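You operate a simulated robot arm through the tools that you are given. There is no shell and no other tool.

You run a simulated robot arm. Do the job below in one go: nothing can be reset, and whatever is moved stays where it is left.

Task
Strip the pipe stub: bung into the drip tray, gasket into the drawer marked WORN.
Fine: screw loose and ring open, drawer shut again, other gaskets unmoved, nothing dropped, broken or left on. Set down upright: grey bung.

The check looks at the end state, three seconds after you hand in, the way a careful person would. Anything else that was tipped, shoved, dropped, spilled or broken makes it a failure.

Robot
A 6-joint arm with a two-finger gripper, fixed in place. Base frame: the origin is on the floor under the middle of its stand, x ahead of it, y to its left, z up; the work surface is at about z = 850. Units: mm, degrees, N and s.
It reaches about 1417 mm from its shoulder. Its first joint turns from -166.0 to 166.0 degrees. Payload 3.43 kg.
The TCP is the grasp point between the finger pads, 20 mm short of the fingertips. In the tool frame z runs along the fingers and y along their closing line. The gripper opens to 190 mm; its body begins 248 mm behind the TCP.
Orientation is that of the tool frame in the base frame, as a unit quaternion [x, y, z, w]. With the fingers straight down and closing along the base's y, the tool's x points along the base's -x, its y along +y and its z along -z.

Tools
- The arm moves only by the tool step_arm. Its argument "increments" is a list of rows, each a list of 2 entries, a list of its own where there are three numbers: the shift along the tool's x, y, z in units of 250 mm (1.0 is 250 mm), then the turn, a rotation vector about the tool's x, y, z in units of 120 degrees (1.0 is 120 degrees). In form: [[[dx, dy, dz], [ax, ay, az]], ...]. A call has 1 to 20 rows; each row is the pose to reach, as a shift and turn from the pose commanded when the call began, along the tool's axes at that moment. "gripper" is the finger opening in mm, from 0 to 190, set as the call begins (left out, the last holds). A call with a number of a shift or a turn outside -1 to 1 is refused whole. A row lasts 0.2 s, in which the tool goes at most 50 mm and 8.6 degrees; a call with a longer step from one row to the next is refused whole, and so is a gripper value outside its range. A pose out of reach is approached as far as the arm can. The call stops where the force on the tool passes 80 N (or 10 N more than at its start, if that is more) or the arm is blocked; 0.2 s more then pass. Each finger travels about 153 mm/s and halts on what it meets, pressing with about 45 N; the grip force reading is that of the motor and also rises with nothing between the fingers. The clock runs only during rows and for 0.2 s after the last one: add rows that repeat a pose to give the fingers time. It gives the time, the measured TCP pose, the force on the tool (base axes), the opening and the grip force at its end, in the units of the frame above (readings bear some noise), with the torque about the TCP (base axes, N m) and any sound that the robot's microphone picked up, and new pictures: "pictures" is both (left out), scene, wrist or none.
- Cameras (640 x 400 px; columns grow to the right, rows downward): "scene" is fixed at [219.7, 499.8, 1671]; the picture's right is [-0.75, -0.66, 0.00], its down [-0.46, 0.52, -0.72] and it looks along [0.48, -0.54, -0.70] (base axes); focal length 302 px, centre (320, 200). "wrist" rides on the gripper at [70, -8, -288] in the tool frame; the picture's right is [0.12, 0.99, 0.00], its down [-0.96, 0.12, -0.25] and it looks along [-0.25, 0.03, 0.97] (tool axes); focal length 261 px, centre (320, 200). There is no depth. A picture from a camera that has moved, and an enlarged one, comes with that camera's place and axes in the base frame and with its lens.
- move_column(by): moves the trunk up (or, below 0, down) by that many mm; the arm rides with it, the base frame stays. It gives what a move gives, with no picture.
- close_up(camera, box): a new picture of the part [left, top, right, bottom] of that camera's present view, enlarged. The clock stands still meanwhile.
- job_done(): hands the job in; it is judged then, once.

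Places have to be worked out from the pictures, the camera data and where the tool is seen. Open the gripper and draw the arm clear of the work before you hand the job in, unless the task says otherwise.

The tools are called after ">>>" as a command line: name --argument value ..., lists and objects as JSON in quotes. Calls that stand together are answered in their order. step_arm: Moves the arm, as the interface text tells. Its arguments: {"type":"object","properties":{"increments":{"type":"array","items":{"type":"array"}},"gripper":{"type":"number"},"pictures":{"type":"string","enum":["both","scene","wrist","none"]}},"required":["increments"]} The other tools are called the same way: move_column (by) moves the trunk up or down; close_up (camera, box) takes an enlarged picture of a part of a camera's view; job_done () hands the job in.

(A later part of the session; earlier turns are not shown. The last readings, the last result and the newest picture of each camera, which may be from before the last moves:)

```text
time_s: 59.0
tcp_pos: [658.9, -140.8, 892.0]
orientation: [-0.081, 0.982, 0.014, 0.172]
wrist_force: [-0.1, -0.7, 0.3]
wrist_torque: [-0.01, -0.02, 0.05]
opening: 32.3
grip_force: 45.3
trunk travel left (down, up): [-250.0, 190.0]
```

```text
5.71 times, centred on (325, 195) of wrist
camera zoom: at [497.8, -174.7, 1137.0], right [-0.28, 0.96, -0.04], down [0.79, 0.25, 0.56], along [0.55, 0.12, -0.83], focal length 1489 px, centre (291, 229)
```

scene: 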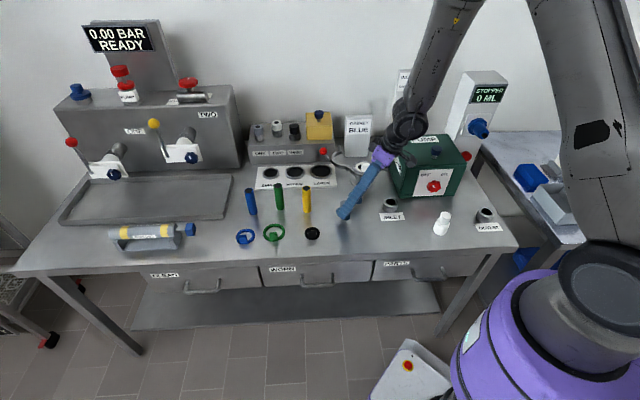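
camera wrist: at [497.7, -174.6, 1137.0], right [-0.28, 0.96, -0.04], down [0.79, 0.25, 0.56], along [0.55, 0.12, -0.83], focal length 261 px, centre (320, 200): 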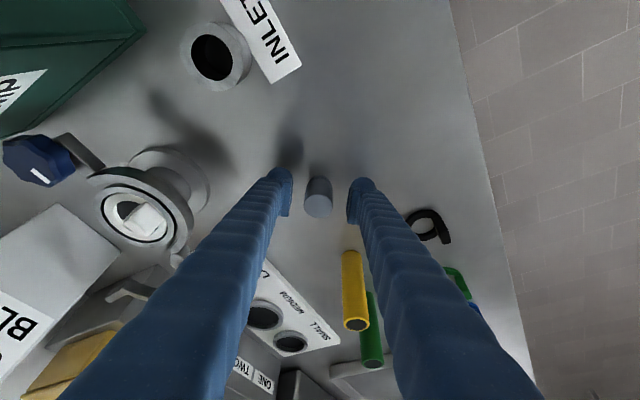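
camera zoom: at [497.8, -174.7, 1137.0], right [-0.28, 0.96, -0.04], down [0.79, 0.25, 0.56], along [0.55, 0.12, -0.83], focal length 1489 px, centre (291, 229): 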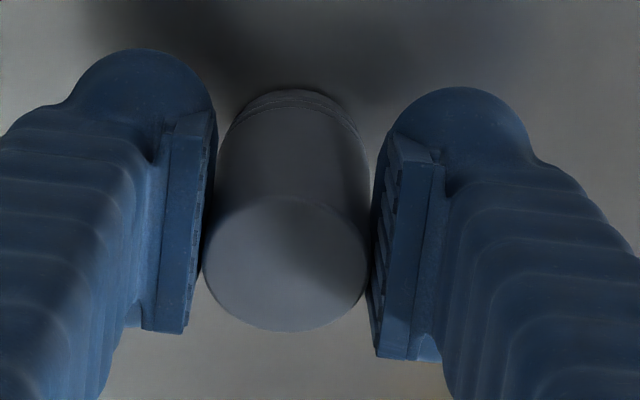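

Gripped (32.3 mm), base about 41 mm below the TCP. I lift straight up 180 mm.

>>> step_arm --increments '[[[-0.0137, 0, -0.0376], [0, 0, 0]], [[-0.041, 0, -0.1128], [0, 0, 0]], [[-0.0957, 0, -0.2632], [0, 0, 0]], [[-0.1504, 0, -0.4136], [0, 0, 0]], [[-0.205, 0, -0.564], [0, 0, 0]], [[-0.246, 0, -0.677], [0, 0, 0]]]'

>>> close_up --camera "scene" --box '[320, 110, 400, 190]'

```text
time_s: 60.4
tcp_pos: [658.3, -137.8, 1072.7]
orientation: [-0.082, 0.981, 0.015, 0.173]
wrist_force: [0.3, 0.1, -1.4]
wrist_torque: [0.02, -0.02, -0.01]
opening: 32.0
grip_force: 44.9
trunk travel left (down, up): [-250.0, 190.0]
camera wrist: at [497.3, -174.0, 1318.5], right [-0.28, 0.96, -0.04], down [0.79, 0.25, 0.56], along [0.55, 0.12, -0.83], focal length 261 px, centre (320, 200)
```

scene: 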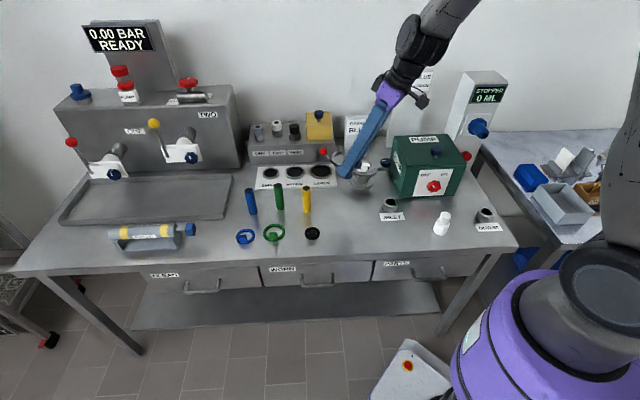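
wrist: 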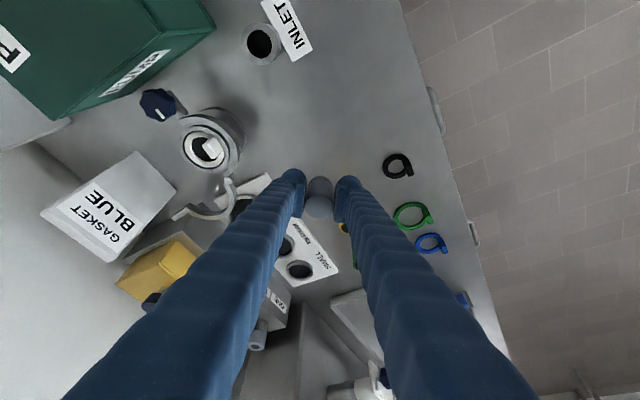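

```text
5.00 times, centred on (360, 150) of scene
camera zoom: at [219.7, 499.8, 1671.0], right [-0.75, -0.66, 0.0], down [-0.46, 0.52, -0.72], along [0.48, -0.54, -0.7], focal length 1511 px, centre (120, 450)
```

zoom: 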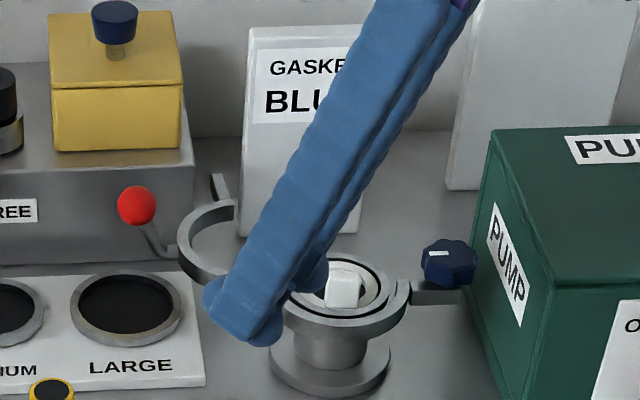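

Held well. I carry it toward the tray spot (1049, 178) in two stages at this height.

>>> step_arm --increments '[[[-0.137, 0.083, 0.05], [0, 0, 0]], [[-0.274, 0.166, 0.1], [0, 0, 0]], [[-0.411, 0.249, 0.15], [0, 0, 0]], [[-0.549, 0.331, 0.2], [0, 0, 0]], [[-0.686, 0.414, 0.25], [0, 0, 0]], [[-0.823, 0.497, 0.2994], [0, 0, 0]]]' --pictures "scene"

```text
time_s: 61.8
tcp_pos: [855.2, 18.8, 1071.9]
orientation: [-0.082, 0.982, 0.014, 0.172]
wrist_force: [0.4, 0.8, -1.4]
wrist_torque: [-0.01, 0.05, -0.01]
opening: 32.2
grip_force: 44.9
trunk travel left (down, up): [-250.0, 190.0]
```

scene: 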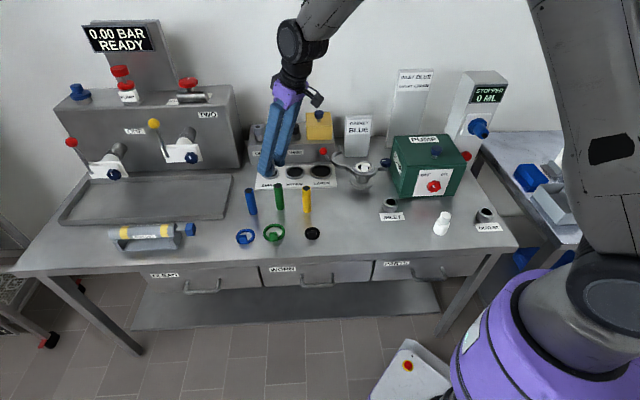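

Good so far. I go to a point just short of the spot, then lower to below valve level before the last outward move.

>>> step_arm --increments '[[[-0.143, 0.093, 0.052], [0, 0, 0]], [[-0.286, 0.186, 0.104], [0, 0, 0]], [[-0.429, 0.279, 0.156], [0, 0, 0]], [[-0.572, 0.372, 0.208], [0, 0, 0]], [[-0.7148, 0.4652, 0.26], [0, 0, 0]], [[-0.6648, 0.4652, 0.397], [0, 0, 0]], [[-0.6148, 0.4652, 0.535], [0, 0, 0]], [[-0.5643, 0.4652, 0.6736], [0, 0, 0]], [[-0.5643, 0.4652, 0.6736], [0, 0, 0]]]'

>>> close_up --camera "scene" --box '[140, 110, 280, 230]'

>>> close_up --camera "wrist" --box '[200, 80, 480, 280]'

```text
time_s: 63.8
tcp_pos: [1023.9, 167.9, 960.8]
orientation: [-0.083, 0.981, 0.014, 0.172]
wrist_force: [0.5, -0.4, -0.5]
wrist_torque: [-0.01, -0.01, -0.02]
opening: 32.0
grip_force: 45.3
trunk travel left (down, up): [-250.0, 190.0]
camera wrist: at [862.9, 132.1, 1206.7], right [-0.28, 0.96, -0.04], down [0.79, 0.25, 0.56], along [0.55, 0.12, -0.83], focal length 261 px, centre (320, 200)
```

scene: 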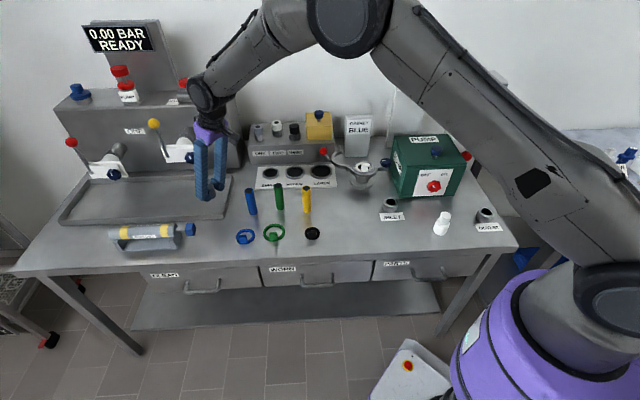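
wrist: 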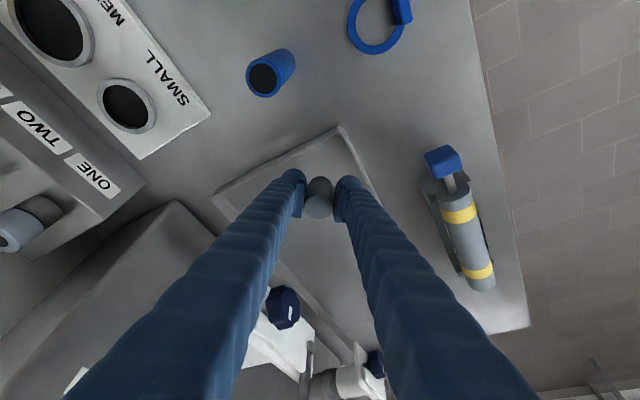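

```text
3.33 times, centred on (210, 170) of scene
camera zoom: at [219.7, 499.8, 1671.0], right [-0.75, -0.66, 0.0], down [-0.46, 0.52, -0.72], along [0.48, -0.54, -0.7], focal length 1008 px, centre (687, 300)
```

zoom: 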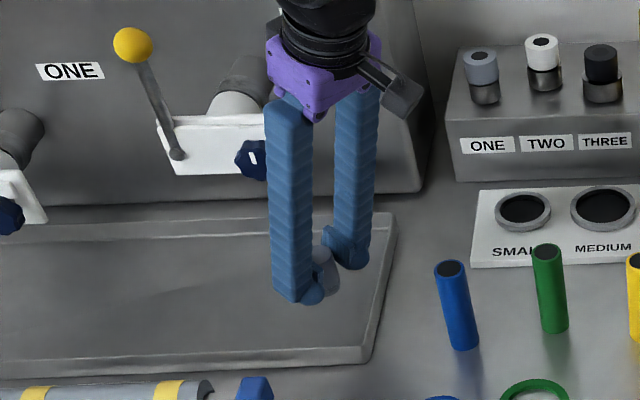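

```text
2.00 times, centred on (340, 180) of wrist
camera zoom: at [862.9, 132.1, 1206.7], right [-0.28, 0.96, -0.04], down [0.79, 0.25, 0.56], along [0.55, 0.12, -0.83], focal length 521 px, centre (280, 240)
```

zoom: 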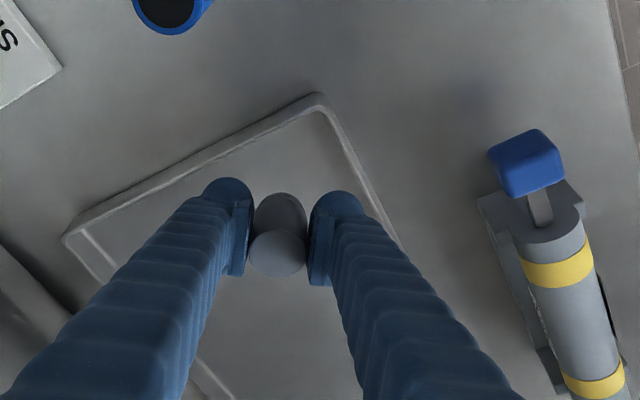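

Over the tray corner at (972, 174). I move out to (1049, 178) and lower to about 15 mm above the tray floor.

>>> step_arm --increments '[[[-0.1083, 0.0332, 0.0394], [0, 0, 0]], [[-0.0687, 0.0332, 0.1484], [0, 0, 0]], [[-0.0399, 0.0332, 0.2274], [0, 0, 0]], [[-0.0399, 0.0332, 0.2274], [0, 0, 0]]]'

>>> close_up --camera "wrist" --box '[240, 100, 440, 260]'

>>> close_up --camera "scene" --box '[170, 150, 250, 230]'

```text
time_s: 64.8
tcp_pos: [1050.7, 180.1, 911.6]
orientation: [-0.082, 0.982, 0.014, 0.172]
wrist_force: [0.3, -0.8, -0.3]
wrist_torque: [0.03, 0.03, -0.01]
opening: 32.3
grip_force: 44.9
trunk travel left (down, up): [-250.0, 190.0]
camera wrist: at [889.5, 144.0, 1157.3], right [-0.28, 0.96, -0.04], down [0.79, 0.25, 0.56], along [0.55, 0.12, -0.83], focal length 261 px, centre (320, 200)
```

scene: 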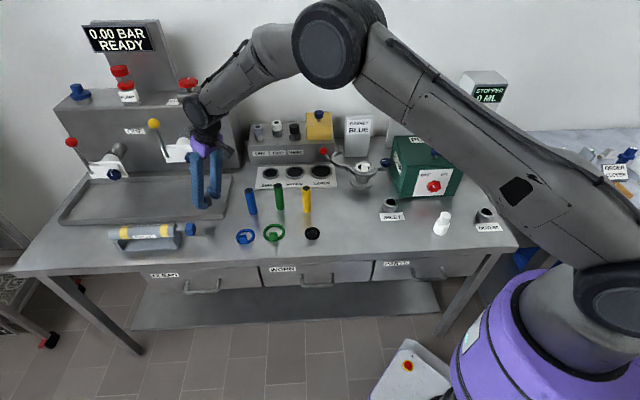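
wrist: 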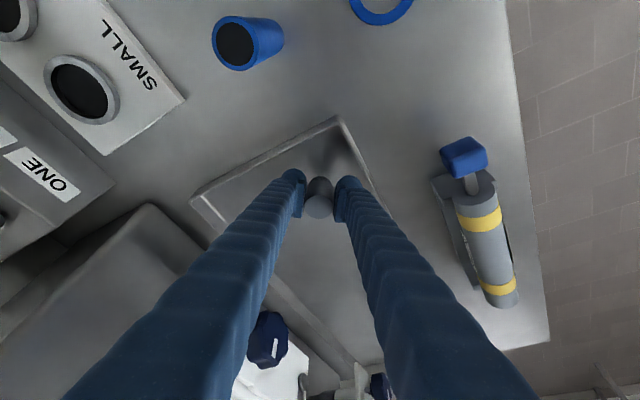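

```text
2.50 times, centred on (340, 180) of wrist
camera zoom: at [889.5, 144.0, 1157.3], right [-0.28, 0.96, -0.04], down [0.79, 0.25, 0.56], along [0.55, 0.12, -0.83], focal length 652 px, centre (270, 250)
```

zoom: 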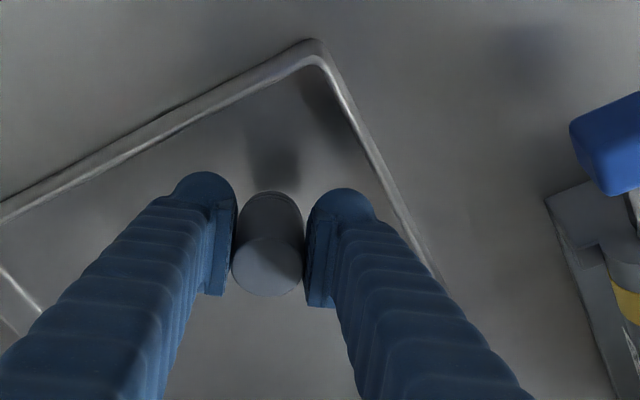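

```text
5.00 times, centred on (210, 190) of scene
camera zoom: at [219.7, 499.8, 1671.0], right [-0.75, -0.66, 0.0], down [-0.46, 0.52, -0.72], along [0.48, -0.54, -0.7], focal length 1511 px, centre (870, 250)
```

zoom: 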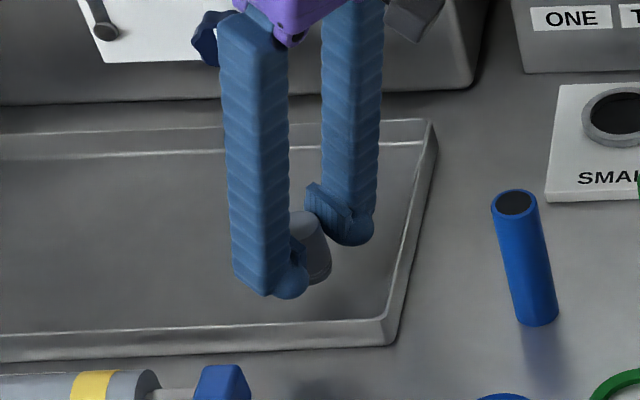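

Well inside the tray. I lower gently in small steps until it touches the floor.

>>> step_arm --increments '[[[0.0068, 0, 0.0188], [0, 0, 0]], [[0.0137, 0, 0.0376], [0, 0, 0]]]' --pictures "none"

>>> step_arm --increments '[[[0.0027, 0, 0.0075], [0, 0, 0]], [[0.0027, 0, 0.0075], [0, 0, 0]]]' --pictures "none"

>>> step_arm --increments '[[[0.0027, 0, 0.0075], [0, 0, 0]], [[0.0027, 0, 0.0075], [0, 0, 0]]]' --pictures "none"

```text
time_s: 65.4
tcp_pos: [1049.5, 179.4, 900.0]
orientation: [-0.082, 0.982, 0.014, 0.172]
wrist_force: [0.0, 0.4, 0.2]
wrist_torque: [0.01, 0.0, -0.03]
opening: 32.0
grip_force: 45.1
trunk travel left (down, up): [-250.0, 190.0]
```

```text
time_s: 66.0
tcp_pos: [1050.7, 179.9, 899.2]
orientation: [-0.083, 0.981, 0.015, 0.172]
wrist_force: [-0.3, 0.1, -1.3]
wrist_torque: [0.0, -0.01, 0.01]
opening: 32.3
grip_force: 44.7
trunk travel left (down, up): [-250.0, 190.0]
```

```text
time_s: 66.6
tcp_pos: [1050.2, 179.1, 896.3]
orientation: [-0.083, 0.982, 0.015, 0.172]
wrist_force: [-0.2, -0.1, -1.7]
wrist_torque: [0.02, -0.01, -0.01]
opening: 32.2
grip_force: 45.2
trunk travel left (down, up): [-250.0, 190.0]
```

>>> step_arm --increments '[[[0.0021, 0, 0.0056], [0, 0, 0]], [[0.0021, 0, 0.0056], [0, 0, 0]]]' --pictures "none"

>>> step_arm --increments '[[[0.0021, 0, 0.0056], [0, 0, 0]], [[0.0021, 0, 0.0056], [0, 0, 0]]]' --pictures "none"

```text
time_s: 67.2
tcp_pos: [1050.3, 179.7, 895.6]
orientation: [-0.081, 0.982, 0.015, 0.172]
wrist_force: [-1.0, 0.2, 2.5]
wrist_torque: [0.01, 0.04, 0.03]
opening: 32.1
grip_force: 45.2
trunk travel left (down, up): [-250.0, 190.0]
```

```text
time_s: 67.8
tcp_pos: [1050.2, 179.5, 895.9]
orientation: [-0.083, 0.981, 0.014, 0.174]
wrist_force: [-2.1, -0.2, 11.7]
wrist_torque: [-0.06, 0.1, -0.01]
opening: 32.1
grip_force: 44.6
trunk travel left (down, up): [-250.0, 190.0]
```

Touchdown (about 12 N at TCP 895.8). I ease up about 1.5 mm to unload, then open modestly to release.

>>> step_arm --increments '[[[-0.002, 0, -0.0056], [0, 0, 0]], [[-0.002, 0, -0.0056], [0, 0, 0]]]' --pictures "none"

>>> step_arm --increments '[[[0, 0, 0], [0, 0, 0]], [[0, 0, 0], [0, 0, 0]]]' --gripper 48

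>>> close_up --camera "wrist" --box '[280, 150, 360, 230]'

>>> close_up --camera "scene" --box '[170, 150, 250, 230]'

```text
time_s: 68.4
tcp_pos: [1050.3, 178.7, 896.6]
orientation: [-0.083, 0.981, 0.015, 0.174]
wrist_force: [3.0, 0.2, 5.3]
wrist_torque: [0.01, -0.11, 0.02]
opening: 32.1
grip_force: 45.2
trunk travel left (down, up): [-250.0, 190.0]
```

```text
time_s: 69.0
tcp_pos: [1050.8, 179.6, 895.1]
orientation: [-0.082, 0.981, 0.014, 0.173]
wrist_force: [-0.4, -0.4, 0.3]
wrist_torque: [0.0, -0.01, -0.01]
opening: 48.1
grip_force: 0.0
trunk travel left (down, up): [-250.0, 190.0]
camera wrist: at [888.6, 144.0, 1141.2], right [-0.28, 0.96, -0.04], down [0.79, 0.25, 0.56], along [0.55, 0.12, -0.83], focal length 261 px, centre (320, 200)
```

scene: 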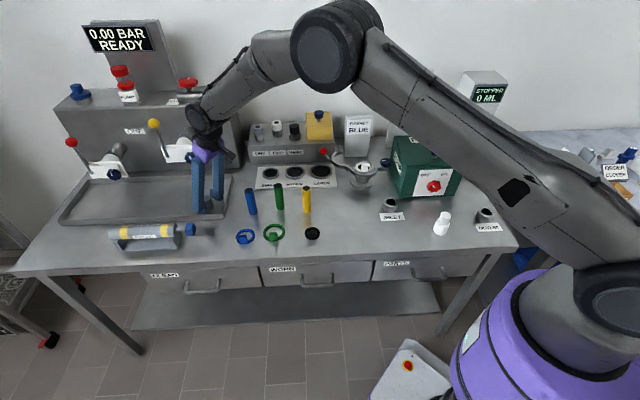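
wrist: 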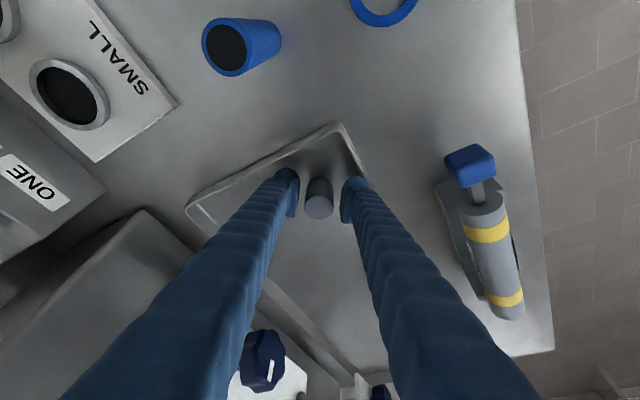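

```text
5.00 times, centred on (320, 190) of wrist
camera zoom: at [888.6, 144.0, 1141.2], right [-0.28, 0.96, -0.04], down [0.79, 0.25, 0.56], along [0.55, 0.12, -0.83], focal length 1303 px, centre (320, 250)
```

zoom: 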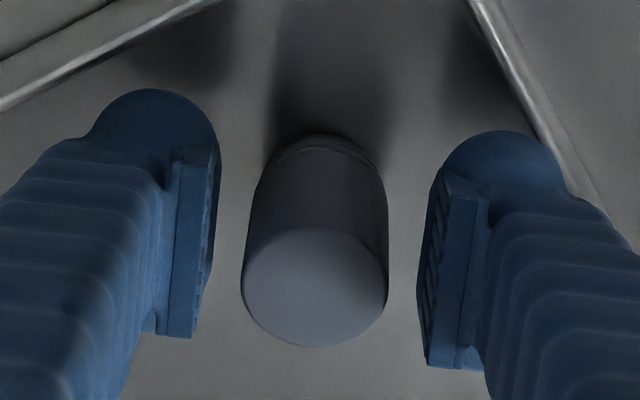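

```text
5.00 times, centred on (210, 190) of scene
camera zoom: at [219.7, 499.8, 1671.0], right [-0.75, -0.66, 0.0], down [-0.46, 0.52, -0.72], along [0.48, -0.54, -0.7], focal length 1511 px, centre (870, 250)
```

zoom: 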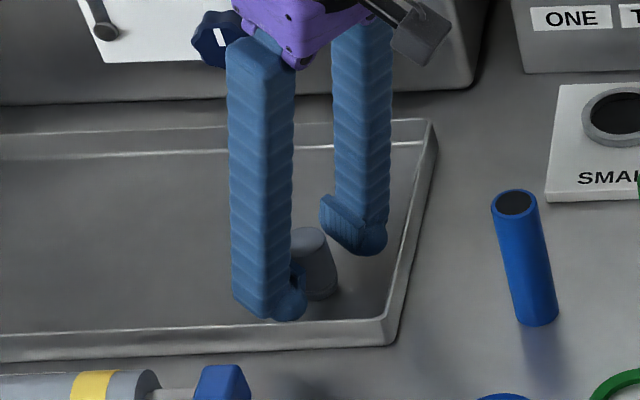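

The bung stands upright in the tray, clear of both pads. I retreat straight up.

>>> step_arm --increments '[[[-0.0137, 0, -0.0376], [0, 0, 0]], [[-0.041, 0, -0.1128], [0, 0, 0]], [[-0.082, 0, -0.2256], [0, 0, 0]], [[-0.1368, 0, -0.376], [0, 0, 0]], [[-0.1915, 0, -0.5264], [0, 0, 0]]]'

>>> close_up --camera "scene" --box '[170, 150, 250, 230]'

```text
time_s: 70.2
tcp_pos: [1047.9, 179.1, 1036.4]
orientation: [-0.083, 0.981, 0.014, 0.173]
wrist_force: [0.2, -0.2, 0.4]
wrist_torque: [0.0, 0.01, -0.01]
opening: 48.2
grip_force: 0.1
trunk travel left (down, up): [-250.0, 190.0]
camera wrist: at [887.4, 143.5, 1282.7], right [-0.28, 0.96, -0.04], down [0.79, 0.25, 0.56], along [0.55, 0.12, -0.83], focal length 261 px, centre (320, 200)
```

scene: 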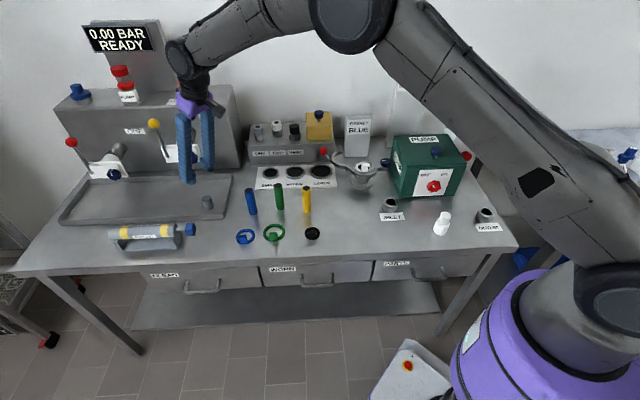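
wrist: 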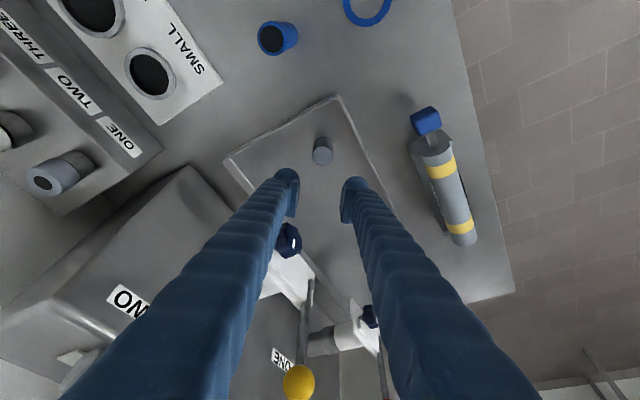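

```text
5.00 times, centred on (210, 190) of scene
camera zoom: at [219.7, 499.8, 1671.0], right [-0.75, -0.66, 0.0], down [-0.46, 0.52, -0.72], along [0.48, -0.54, -0.7], focal length 1511 px, centre (870, 250)
```

zoom: 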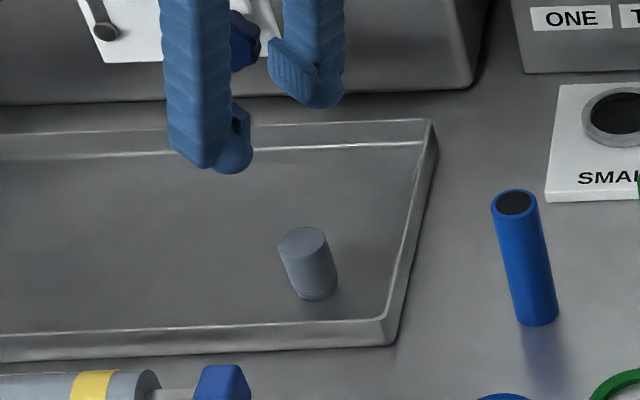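

The bung stands upright in the tray and I'm clear. From bench geometry (bench runs exactly at 45°) I place the WORN handle bar at about (581, 106, 745). I withdraw and straighten the tool on the way toward the front of the bench.

>>> step_arm --increments '[[[0.14, 0.028, -0.094], [0, 0.0278, 0]], [[0.281, 0.056, -0.188], [0, 0.0556, 0]], [[0.422, 0.084, -0.281], [0, 0.0833, 0]], [[0.563, 0.111, -0.375], [0, 0.1111, 0]], [[0.704, 0.139, -0.469], [0, 0.1389, 0]], [[0.845, 0.167, -0.563], [0, 0.1667, 0]]]' --gripper 70 --pictures "none"

```text
time_s: 71.6
tcp_pos: [798.0, 179.8, 1097.3]
orientation: [-0.083, 0.997, 0.0, -0.001]
wrist_force: [0.4, -0.2, 0.8]
wrist_torque: [-0.03, -0.06, 0.02]
opening: 69.7
grip_force: 0.0
trunk travel left (down, up): [-250.0, 190.0]
```

>>> step_arm --increments '[[[0.158, 0.047, 0.02], [0, 0, 0]], [[0.317, 0.094, 0.05], [0, 0, 0]], [[0.475, 0.141, 0.07], [0, 0, 0]], [[0.6336, 0.1885, 0.094], [0, 0, 0]]]' --pictures "none"

>>> step_arm --increments '[[[0.127, 0.038, 0.02], [0, 0, -0.06]], [[0.253, 0.075, 0.04], [0, 0, -0.12]], [[0.38, 0.113, 0.06], [0, 0, -0.18]], [[0.507, 0.151, 0.08], [0, 0, -0.24]], [[0.6336, 0.1885, 0.094], [0, 0, -0.295]], [[0.6336, 0.1885, 0.094], [0, 0, -0.295]]]'

```text
time_s: 72.6
tcp_pos: [635.6, 199.8, 1073.8]
orientation: [-0.084, 0.996, 0.0, -0.001]
wrist_force: [-0.1, 0.5, -0.1]
wrist_torque: [-0.02, -0.06, 0.01]
opening: 69.6
grip_force: 0.0
trunk travel left (down, up): [-250.0, 190.0]
```

```text
time_s: 74.0
tcp_pos: [471.4, 219.7, 1049.0]
orientation: [-0.383, 0.924, 0.0, -0.001]
wrist_force: [0.3, -0.4, 0.1]
wrist_torque: [-0.01, -0.04, -0.01]
opening: 70.0
grip_force: 0.0
trunk travel left (down, up): [-250.0, 190.0]
camera wrist: at [427.2, 164.3, 1336.6], right [-0.79, 0.62, 0.0], down [0.6, 0.76, 0.25], along [0.15, 0.19, -0.97], focal length 261 px, centre (320, 200)
```

scene: 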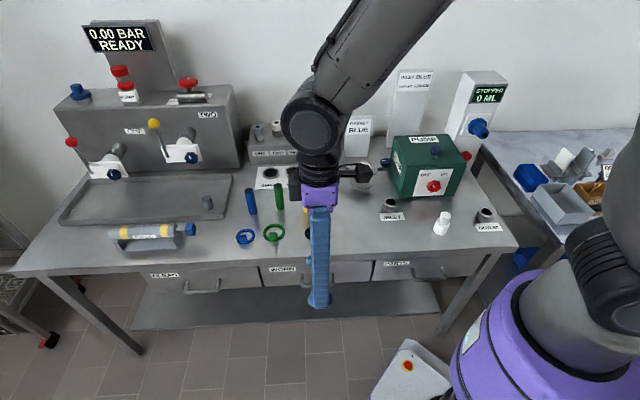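
wrist: 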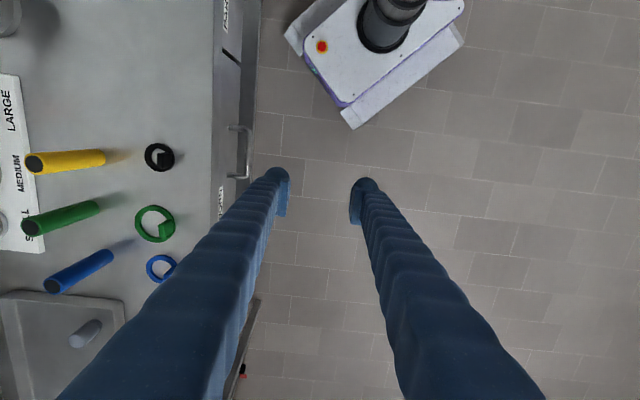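

The handle is visible from above now. I zoom in to locate it precisely.

>>> close_up --camera "wrist" --box '[190, 90, 290, 220]'

>>> close_up --camera "scene" --box '[250, 250, 390, 310]'

```text
3.08 times, centred on (240, 155) of wrist
camera zoom: at [427.2, 164.3, 1336.6], right [-0.79, 0.62, 0.0], down [0.6, 0.76, 0.25], along [0.15, 0.19, -0.97], focal length 802 px, centre (566, 338)
```

zoom: 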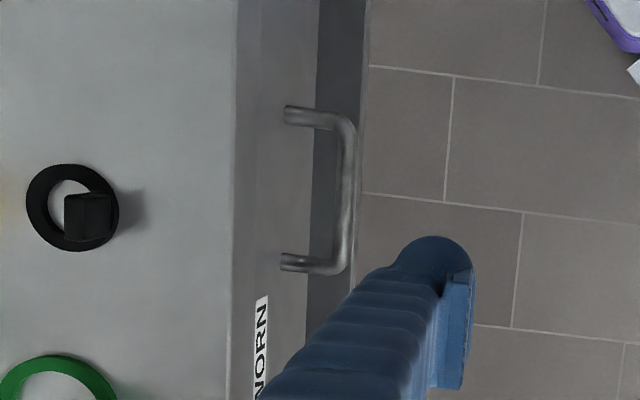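

```text
4.57 times, centred on (320, 280) of scene
camera zoom: at [219.7, 499.8, 1671.0], right [-0.75, -0.66, 0.0], down [-0.46, 0.52, -0.72], along [0.48, -0.54, -0.7], focal length 1382 px, centre (320, -166)
```

zoom: 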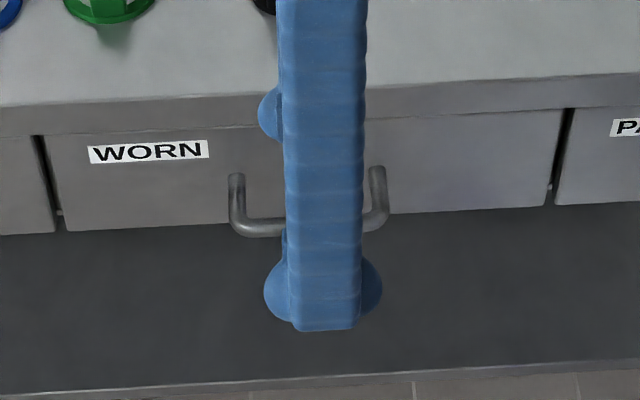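

Both views agree: bar centre near (578, 103, 745), drawer face about 45 mm behind it. I rotate the tool in two stages to point into the bench (20° below horizontal, fingers above and below the bar), ending 100 mm back from it.

>>> step_arm --increments '[[[0, -0.016, 0.1], [0.0583, 0, 0]], [[0, -0.032, 0.2], [0.1167, 0, 0]], [[0, -0.048, 0.3], [0.175, 0, 0]], [[0, -0.064, 0.4], [0.2333, 0, 0]], [[0, -0.08, 0.5], [0.2917, 0, 0]]]' --gripper 44 --pictures "none"

>>> step_arm --increments '[[[0.005, 0.04, 0.112], [0.0583, 0, 0]], [[0.011, 0.08, 0.224], [0.1167, 0, 0]], [[0.016, 0.12, 0.337], [0.175, 0, 0]], [[0.022, 0.16, 0.449], [0.2333, 0, 0]], [[0.027, 0.1995, 0.561], [0.2917, 0, 0]], [[0.027, 0.1995, 0.561], [0.2917, 0, 0]]]'

>>> close_up --camera "wrist" --box '[220, 100, 420, 280]'

>>> close_up --camera "scene" --box '[240, 220, 400, 360]'

```text
time_s: 75.2
tcp_pos: [484.4, 206.7, 924.2]
orientation: [-0.367, 0.88, -0.278, 0.115]
wrist_force: [0.3, -0.1, -0.6]
wrist_torque: [-0.01, -0.03, -0.01]
opening: 44.0
grip_force: 0.2
trunk travel left (down, up): [-250.0, 190.0]
```

```text
time_s: 76.6
tcp_pos: [506.5, 172.8, 780.7]
orientation: [-0.314, 0.757, -0.53, 0.219]
wrist_force: [-0.5, 0.4, -0.4]
wrist_torque: [-0.09, -0.06, -0.07]
opening: 43.9
grip_force: 0.0
trunk travel left (down, up): [-250.0, 190.0]
camera wrist: at [268.5, 313.2, 886.7], right [-0.32, 0.15, -0.93], down [0.49, 0.87, -0.03], along [0.81, -0.46, -0.36], focal length 261 px, centre (320, 200)
```

scene: 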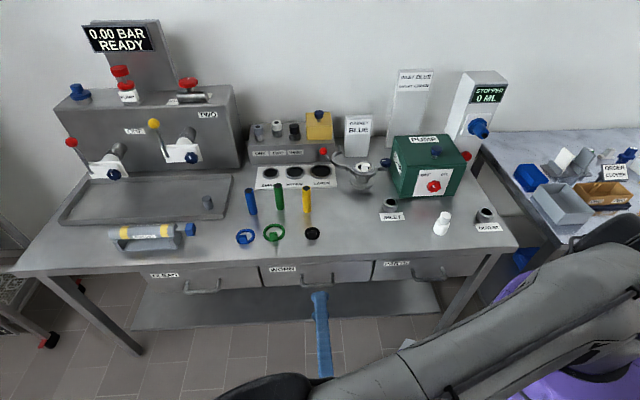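
wrist: 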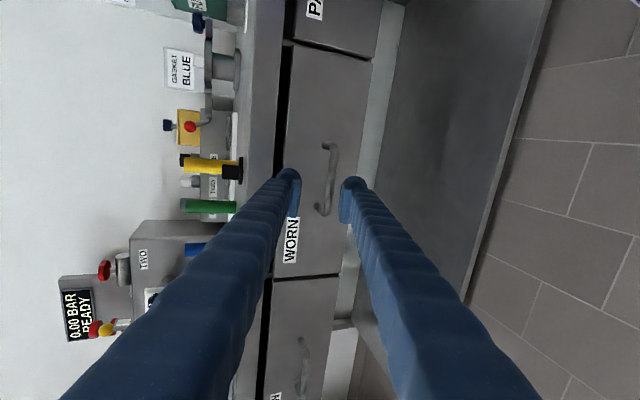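

```text
2.22 times, centred on (320, 190) of wrist
camera zoom: at [268.5, 313.2, 886.7], right [-0.32, 0.15, -0.93], down [0.49, 0.87, -0.03], along [0.81, -0.46, -0.36], focal length 579 px, centre (320, 222)
```

zoom: 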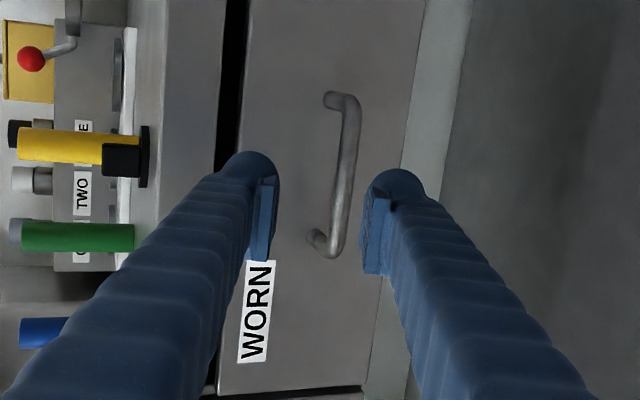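

```text
2.86 times, centred on (320, 290) of scene
camera zoom: at [219.7, 499.8, 1671.0], right [-0.75, -0.66, 0.0], down [-0.46, 0.52, -0.72], along [0.48, -0.54, -0.7], focal length 864 px, centre (320, -57)
```

zoom: 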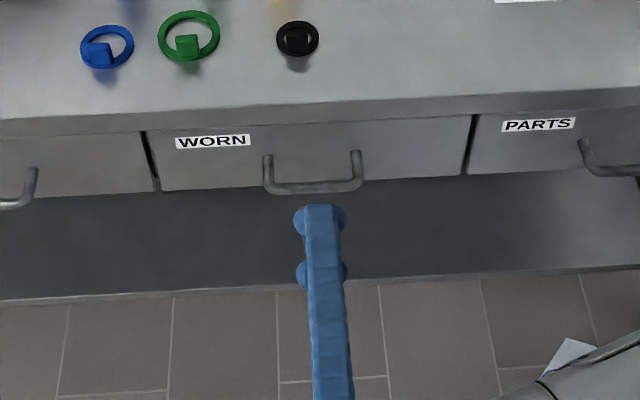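

The handle is clearly framed. Measured from this view, the bar is about 17 mm lower than assumed relative to the tool axis and ~115 mm ahead. I shift accordingly, advance 55 mm, and re-measure.

>>> step_arm --increments '[[[0, 0.034, 0.05], [0, 0, 0]], [[0, 0.068, 0.12], [0, 0, 0]], [[0, 0.068, 0.22], [0, 0, 0]], [[0, 0.068, 0.22], [0, 0, 0]]]' --pictures "wrist"

>>> close_up --camera "wrist" --box '[250, 110, 390, 260]'

>>> close_up --camera "scene" --box '[270, 240, 370, 320]'

```text
time_s: 77.6
tcp_pos: [540.0, 140.9, 747.4]
orientation: [-0.313, 0.758, -0.529, 0.219]
wrist_force: [0.2, -0.1, -0.2]
wrist_torque: [0.03, 0.03, 0.02]
opening: 44.1
grip_force: 0.0
trunk travel left (down, up): [-250.0, 190.0]
camera wrist: at [301.0, 280.3, 852.5], right [-0.33, 0.16, -0.93], down [0.49, 0.87, -0.02], along [0.81, -0.46, -0.36], focal length 261 px, centre (320, 200)
```

wrist: 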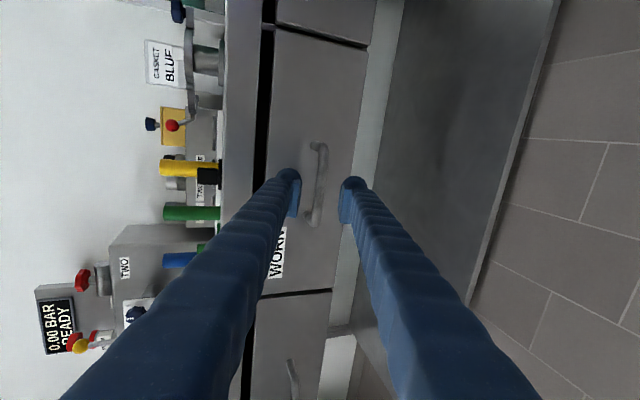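

```text
2.67 times, centred on (320, 185) of wrist
camera zoom: at [301.0, 280.3, 852.5], right [-0.33, 0.16, -0.93], down [0.49, 0.87, -0.02], along [0.81, -0.46, -0.36], focal length 695 px, centre (320, 240)
```

zoom: 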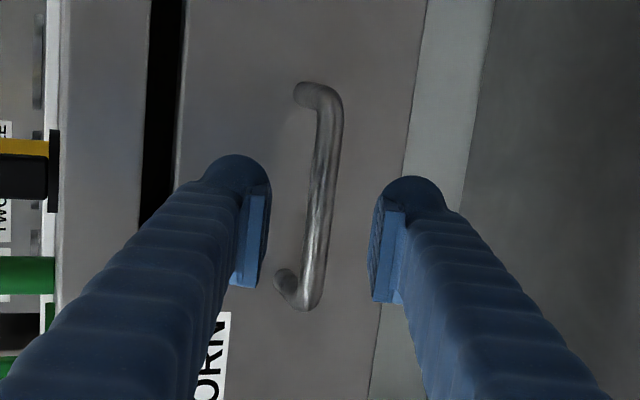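

```text
5.00 times, centred on (320, 280) of scene
camera zoom: at [219.7, 499.8, 1671.0], right [-0.75, -0.66, 0.0], down [-0.46, 0.52, -0.72], along [0.48, -0.54, -0.7], focal length 1511 px, centre (320, -200)
```

zoom: 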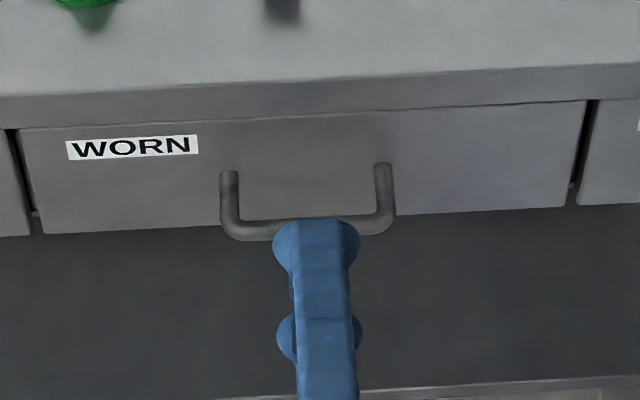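

The bar is now nearly on the tool axis, about 62 mm ahead. I advance 56 mm and check for contact.

>>> step_arm --increments '[[[0, 0.005, 0.08], [0, 0, 0]], [[0, 0.01, 0.15], [0, 0, 0]], [[0, 0.01, 0.2], [0, 0, 0]], [[0, 0.01, 0.224], [0, 0, 0]], [[0, 0.01, 0.224], [0, 0, 0]]]' --pictures "wrist"

>>> close_up --camera "wrist" --box '[260, 120, 380, 250]'

>>> close_up --camera "scene" --box '[270, 240, 370, 320]'

```text
time_s: 78.8
tcp_pos: [576.9, 104.2, 724.6]
orientation: [-0.313, 0.757, -0.53, 0.22]
wrist_force: [-0.8, 0.0, -1.1]
wrist_torque: [-0.01, -0.02, 0.02]
opening: 44.2
grip_force: 0.0
trunk travel left (down, up): [-250.0, 190.0]
camera wrist: at [337.6, 243.4, 830.6], right [-0.33, 0.16, -0.93], down [0.49, 0.87, -0.02], along [0.81, -0.46, -0.36], focal length 261 px, centre (320, 200)
```

wrist: 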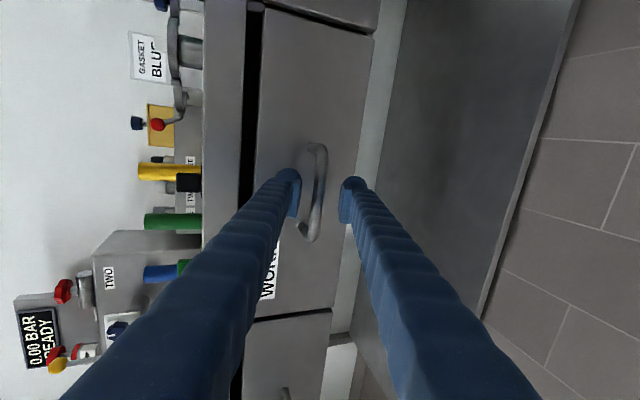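

```text
3.08 times, centred on (320, 185) of wrist
camera zoom: at [337.6, 243.4, 830.6], right [-0.33, 0.16, -0.93], down [0.49, 0.87, -0.02], along [0.81, -0.46, -0.36], focal length 802 px, centre (320, 246)
```

zoom: 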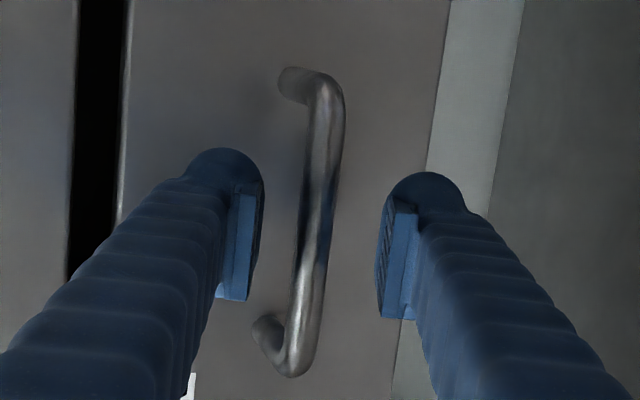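

```text
5.00 times, centred on (320, 280) of scene
camera zoom: at [219.7, 499.8, 1671.0], right [-0.75, -0.66, 0.0], down [-0.46, 0.52, -0.72], along [0.48, -0.54, -0.7], focal length 1511 px, centre (320, -200)
```

zoom: 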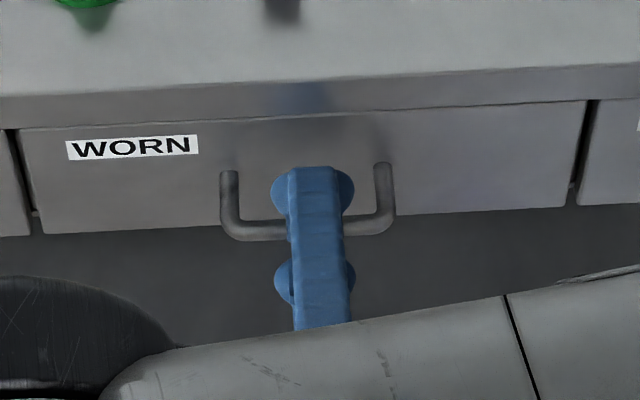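

Bar appears between the pads, a few millimetres ahead of the TCP. I nudge forward 5 mm, correct 3 mm in the closing direction, and close.

>>> step_arm --increments '[[[0, -0.01, 0.02], [0, 0, 0]], [[0, -0.01, 0.02], [0, 0, 0]]]' --pictures "none"

>>> step_arm --increments '[[[0, 0, 0], [0, 0, 0]], [[0, 0, 0], [0, 0, 0]], [[0, 0, 0], [0, 0, 0]]]' --gripper 0 --pictures "wrist"

>>> close_up --camera "wrist" --box '[260, 120, 380, 250]'

```text
time_s: 79.4
tcp_pos: [581.7, 99.7, 725.6]
orientation: [-0.314, 0.757, -0.529, 0.22]
wrist_force: [0.3, 1.0, 0.3]
wrist_torque: [0.0, 0.02, 0.0]
opening: 44.5
grip_force: 0.1
trunk travel left (down, up): [-250.0, 190.0]
```

```text
time_s: 80.2
tcp_pos: [580.7, 100.6, 726.3]
orientation: [-0.314, 0.757, -0.53, 0.219]
wrist_force: [-0.5, 0.3, -0.5]
wrist_torque: [-0.73, 0.71, 0.51]
opening: 12.7
grip_force: 45.2
trunk travel left (down, up): [-250.0, 190.0]
camera wrist: at [341.4, 239.5, 831.3], right [-0.33, 0.16, -0.93], down [0.49, 0.87, -0.02], along [0.81, -0.46, -0.36], focal length 261 px, centre (320, 200)
```

wrist: 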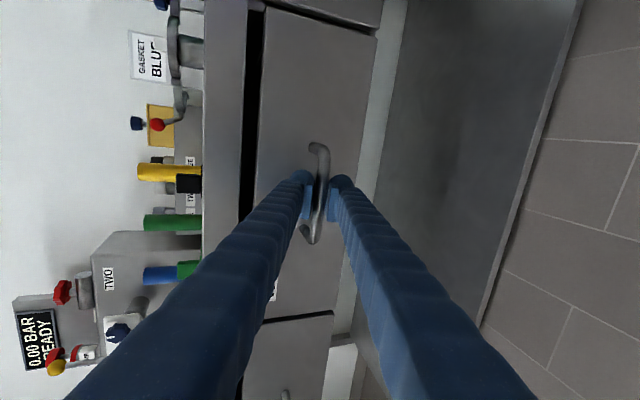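

```text
3.08 times, centred on (320, 185) of wrist
camera zoom: at [341.4, 239.5, 831.3], right [-0.33, 0.16, -0.93], down [0.49, 0.87, -0.02], along [0.81, -0.46, -0.36], focal length 802 px, centre (320, 246)
```

zoom: 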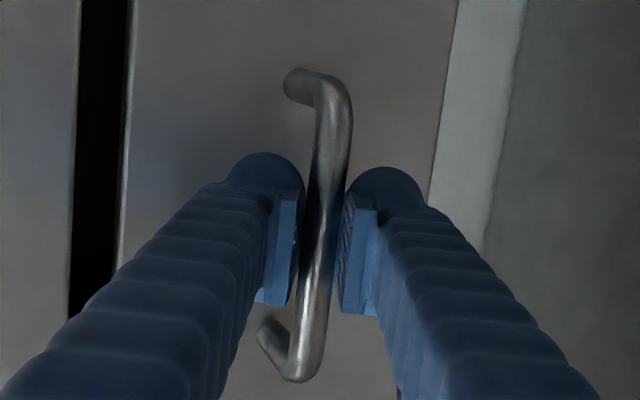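

Bar gripped (12.7 mm). I pull straight out along the drawer's axis, first 20 mm to check.

>>> step_arm --increments '[[[0, 0.0137, -0.0376], [0, 0, 0]], [[0, 0.0274, -0.0752], [0, 0, 0]]]' --pictures "none"

>>> close_up --camera "scene" --box '[240, 240, 400, 320]'

```text
time_s: 80.8
tcp_pos: [566.0, 113.0, 726.2]
orientation: [-0.315, 0.757, -0.529, 0.219]
wrist_force: [-2.8, 1.2, -8.4]
wrist_torque: [-0.85, 0.84, -0.01]
opening: 12.7
grip_force: 45.3
trunk travel left (down, up): [-250.0, 190.0]
```

```text
4.00 times, centred on (320, 280) of scene
camera zoom: at [219.7, 499.8, 1671.0], right [-0.75, -0.66, 0.0], down [-0.46, 0.52, -0.72], along [0.48, -0.54, -0.7], focal length 1209 px, centre (320, -120)
```

zoom: 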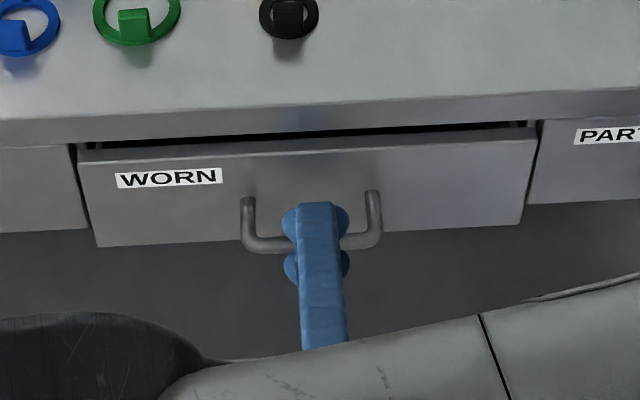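

The drawer slides out smoothly. I pull another 160 mm.

>>> step_arm --increments '[[[0, 0.0438, -0.1203], [0, 0, 0]], [[0, 0.0876, -0.2406], [0, 0, 0]], [[0, 0.1313, -0.361], [0, 0, 0]], [[0, 0.1751, -0.4813], [0, 0, 0]], [[0, 0.2189, -0.6016], [0, 0, 0]]]'

>>> close_up --camera "scene" --box '[220, 240, 420, 400]'

```text
time_s: 82.0
tcp_pos: [452.5, 227.9, 725.1]
orientation: [-0.315, 0.757, -0.529, 0.219]
wrist_force: [-2.6, 0.0, -7.6]
wrist_torque: [-0.37, 0.48, 1.65]
opening: 12.9
grip_force: 44.7
trunk travel left (down, up): [-250.0, 190.0]
camera wrist: at [213.2, 367.5, 831.5], right [-0.33, 0.16, -0.93], down [0.49, 0.87, -0.02], along [0.81, -0.46, -0.36], focal length 261 px, centre (320, 200)
```

scene: 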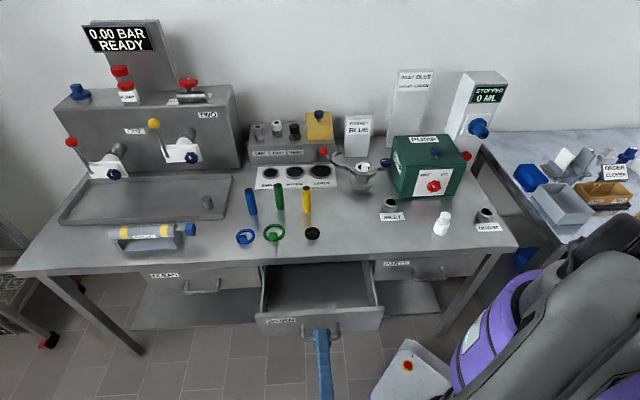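
wrist: 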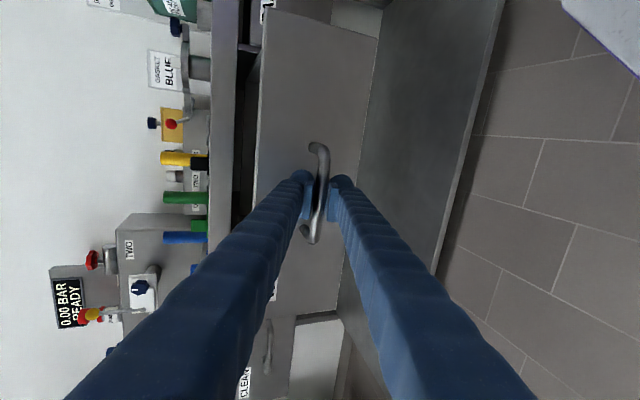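

```text
2.50 times, centred on (320, 320) of scene
camera zoom: at [219.7, 499.8, 1671.0], right [-0.75, -0.66, 0.0], down [-0.46, 0.52, -0.72], along [0.48, -0.54, -0.7], focal length 756 px, centre (320, -100)
```

zoom: 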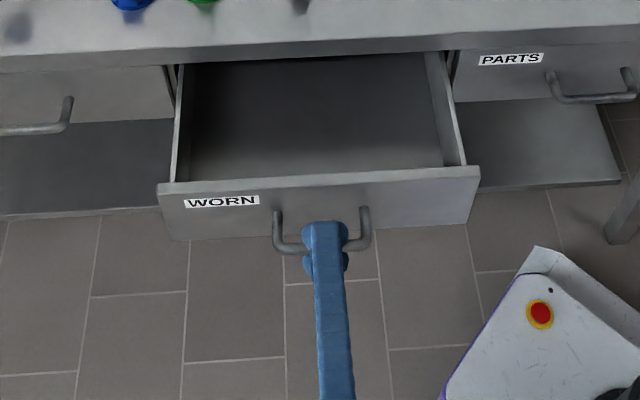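

The WORN drawer is open ~180 mm and empty. I release the handle and back straight off.

>>> step_arm --increments '[[[0, 0, 0], [0, 0, 0]], [[0, 0, 0], [0, 0, 0]], [[0, 0, -0.08], [0, 0, 0]], [[0, 0, -0.2], [0, 0, 0]], [[0, 0, -0.32], [0, 0, 0]]]' --gripper 44 --pictures "none"

>>> close_up --camera "scene" --box '[220, 240, 420, 400]'

```text
time_s: 83.2
tcp_pos: [399.0, 280.0, 753.1]
orientation: [-0.314, 0.757, -0.53, 0.22]
wrist_force: [0.6, -0.2, 0.1]
wrist_torque: [-0.02, 0.01, 0.03]
opening: 44.2
grip_force: 0.1
trunk travel left (down, up): [-250.0, 190.0]
```

```text
2.50 times, centred on (320, 320) of scene
camera zoom: at [219.7, 499.8, 1671.0], right [-0.75, -0.66, 0.0], down [-0.46, 0.52, -0.72], along [0.48, -0.54, -0.7], focal length 756 px, centre (320, -100)
```

zoom: 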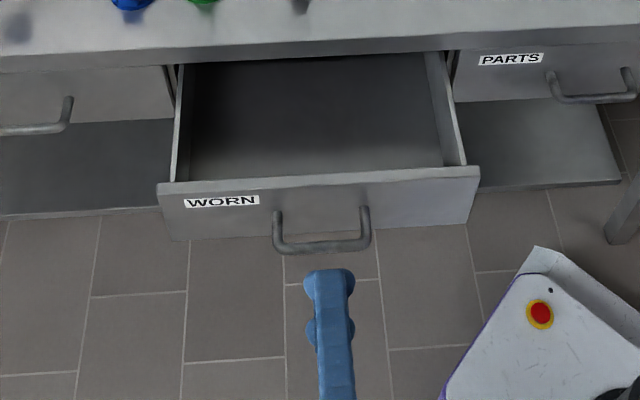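

Drawer stays open. I rise 250 mm while rotating the tool back to vertical.

>>> step_arm --increments '[[[0, -0.094, -0.0342], [-0.0583, 0, 0]], [[0, -0.188, -0.0684], [-0.1167, 0, 0]], [[0, -0.282, -0.1026], [-0.175, 0, 0]], [[0, -0.376, -0.1368], [-0.2333, 0, 0]], [[0, -0.47, -0.171], [-0.2917, 0, 0]], [[0, -0.564, -0.2052], [-0.35, 0, 0]], [[0, -0.658, -0.2394], [-0.4083, 0, 0]], [[0, -0.752, -0.2736], [-0.4667, 0, 0]], [[0, -0.846, -0.3078], [-0.525, 0, 0]], [[0, -0.94, -0.342], [-0.5833, 0, 0]]]'

>>> close_up --camera "wrist" --box '[60, 60, 320, 300]'

```text
time_s: 85.4
tcp_pos: [400.0, 280.6, 1005.5]
orientation: [-0.382, 0.924, 0.0, 0.002]
wrist_force: [-0.8, 0.1, -0.4]
wrist_torque: [0.01, -0.04, 0.0]
opening: 44.3
grip_force: 0.2
trunk travel left (down, up): [-250.0, 190.0]
camera wrist: at [355.9, 224.1, 1292.2], right [-0.78, 0.62, 0.0], down [0.6, 0.76, 0.25], along [0.16, 0.2, -0.97], focal length 261 px, centre (320, 200)
```

scene: 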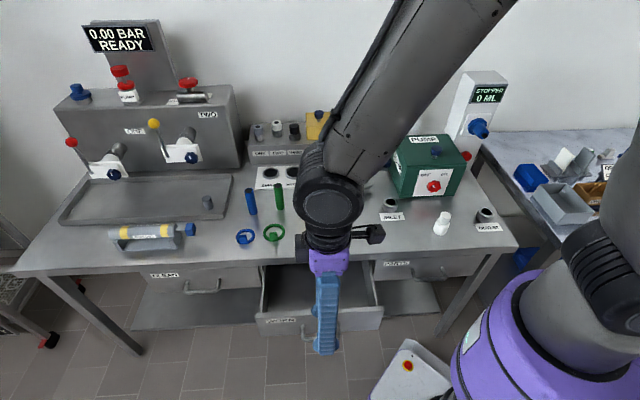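
wrist: 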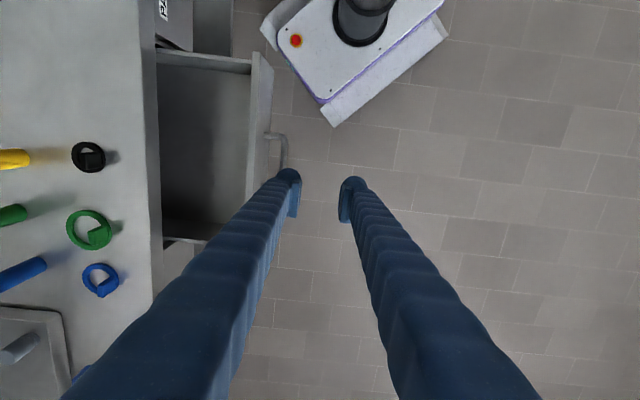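

```text
1.67 times, centred on (190, 180) of wrist
camera zoom: at [355.9, 224.1, 1292.2], right [-0.78, 0.62, 0.0], down [0.6, 0.76, 0.25], along [0.16, 0.2, -0.97], focal length 434 px, centre (537, 233)
```

zoom: 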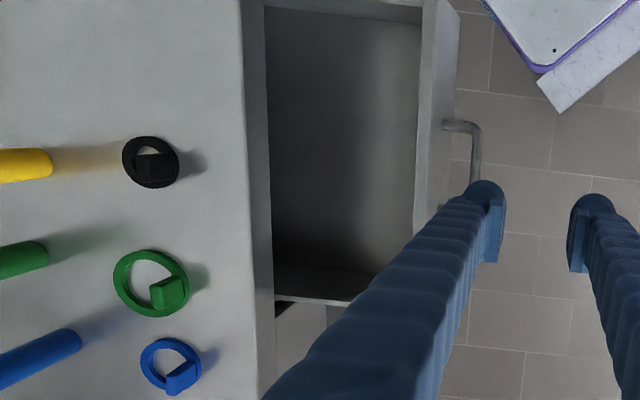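

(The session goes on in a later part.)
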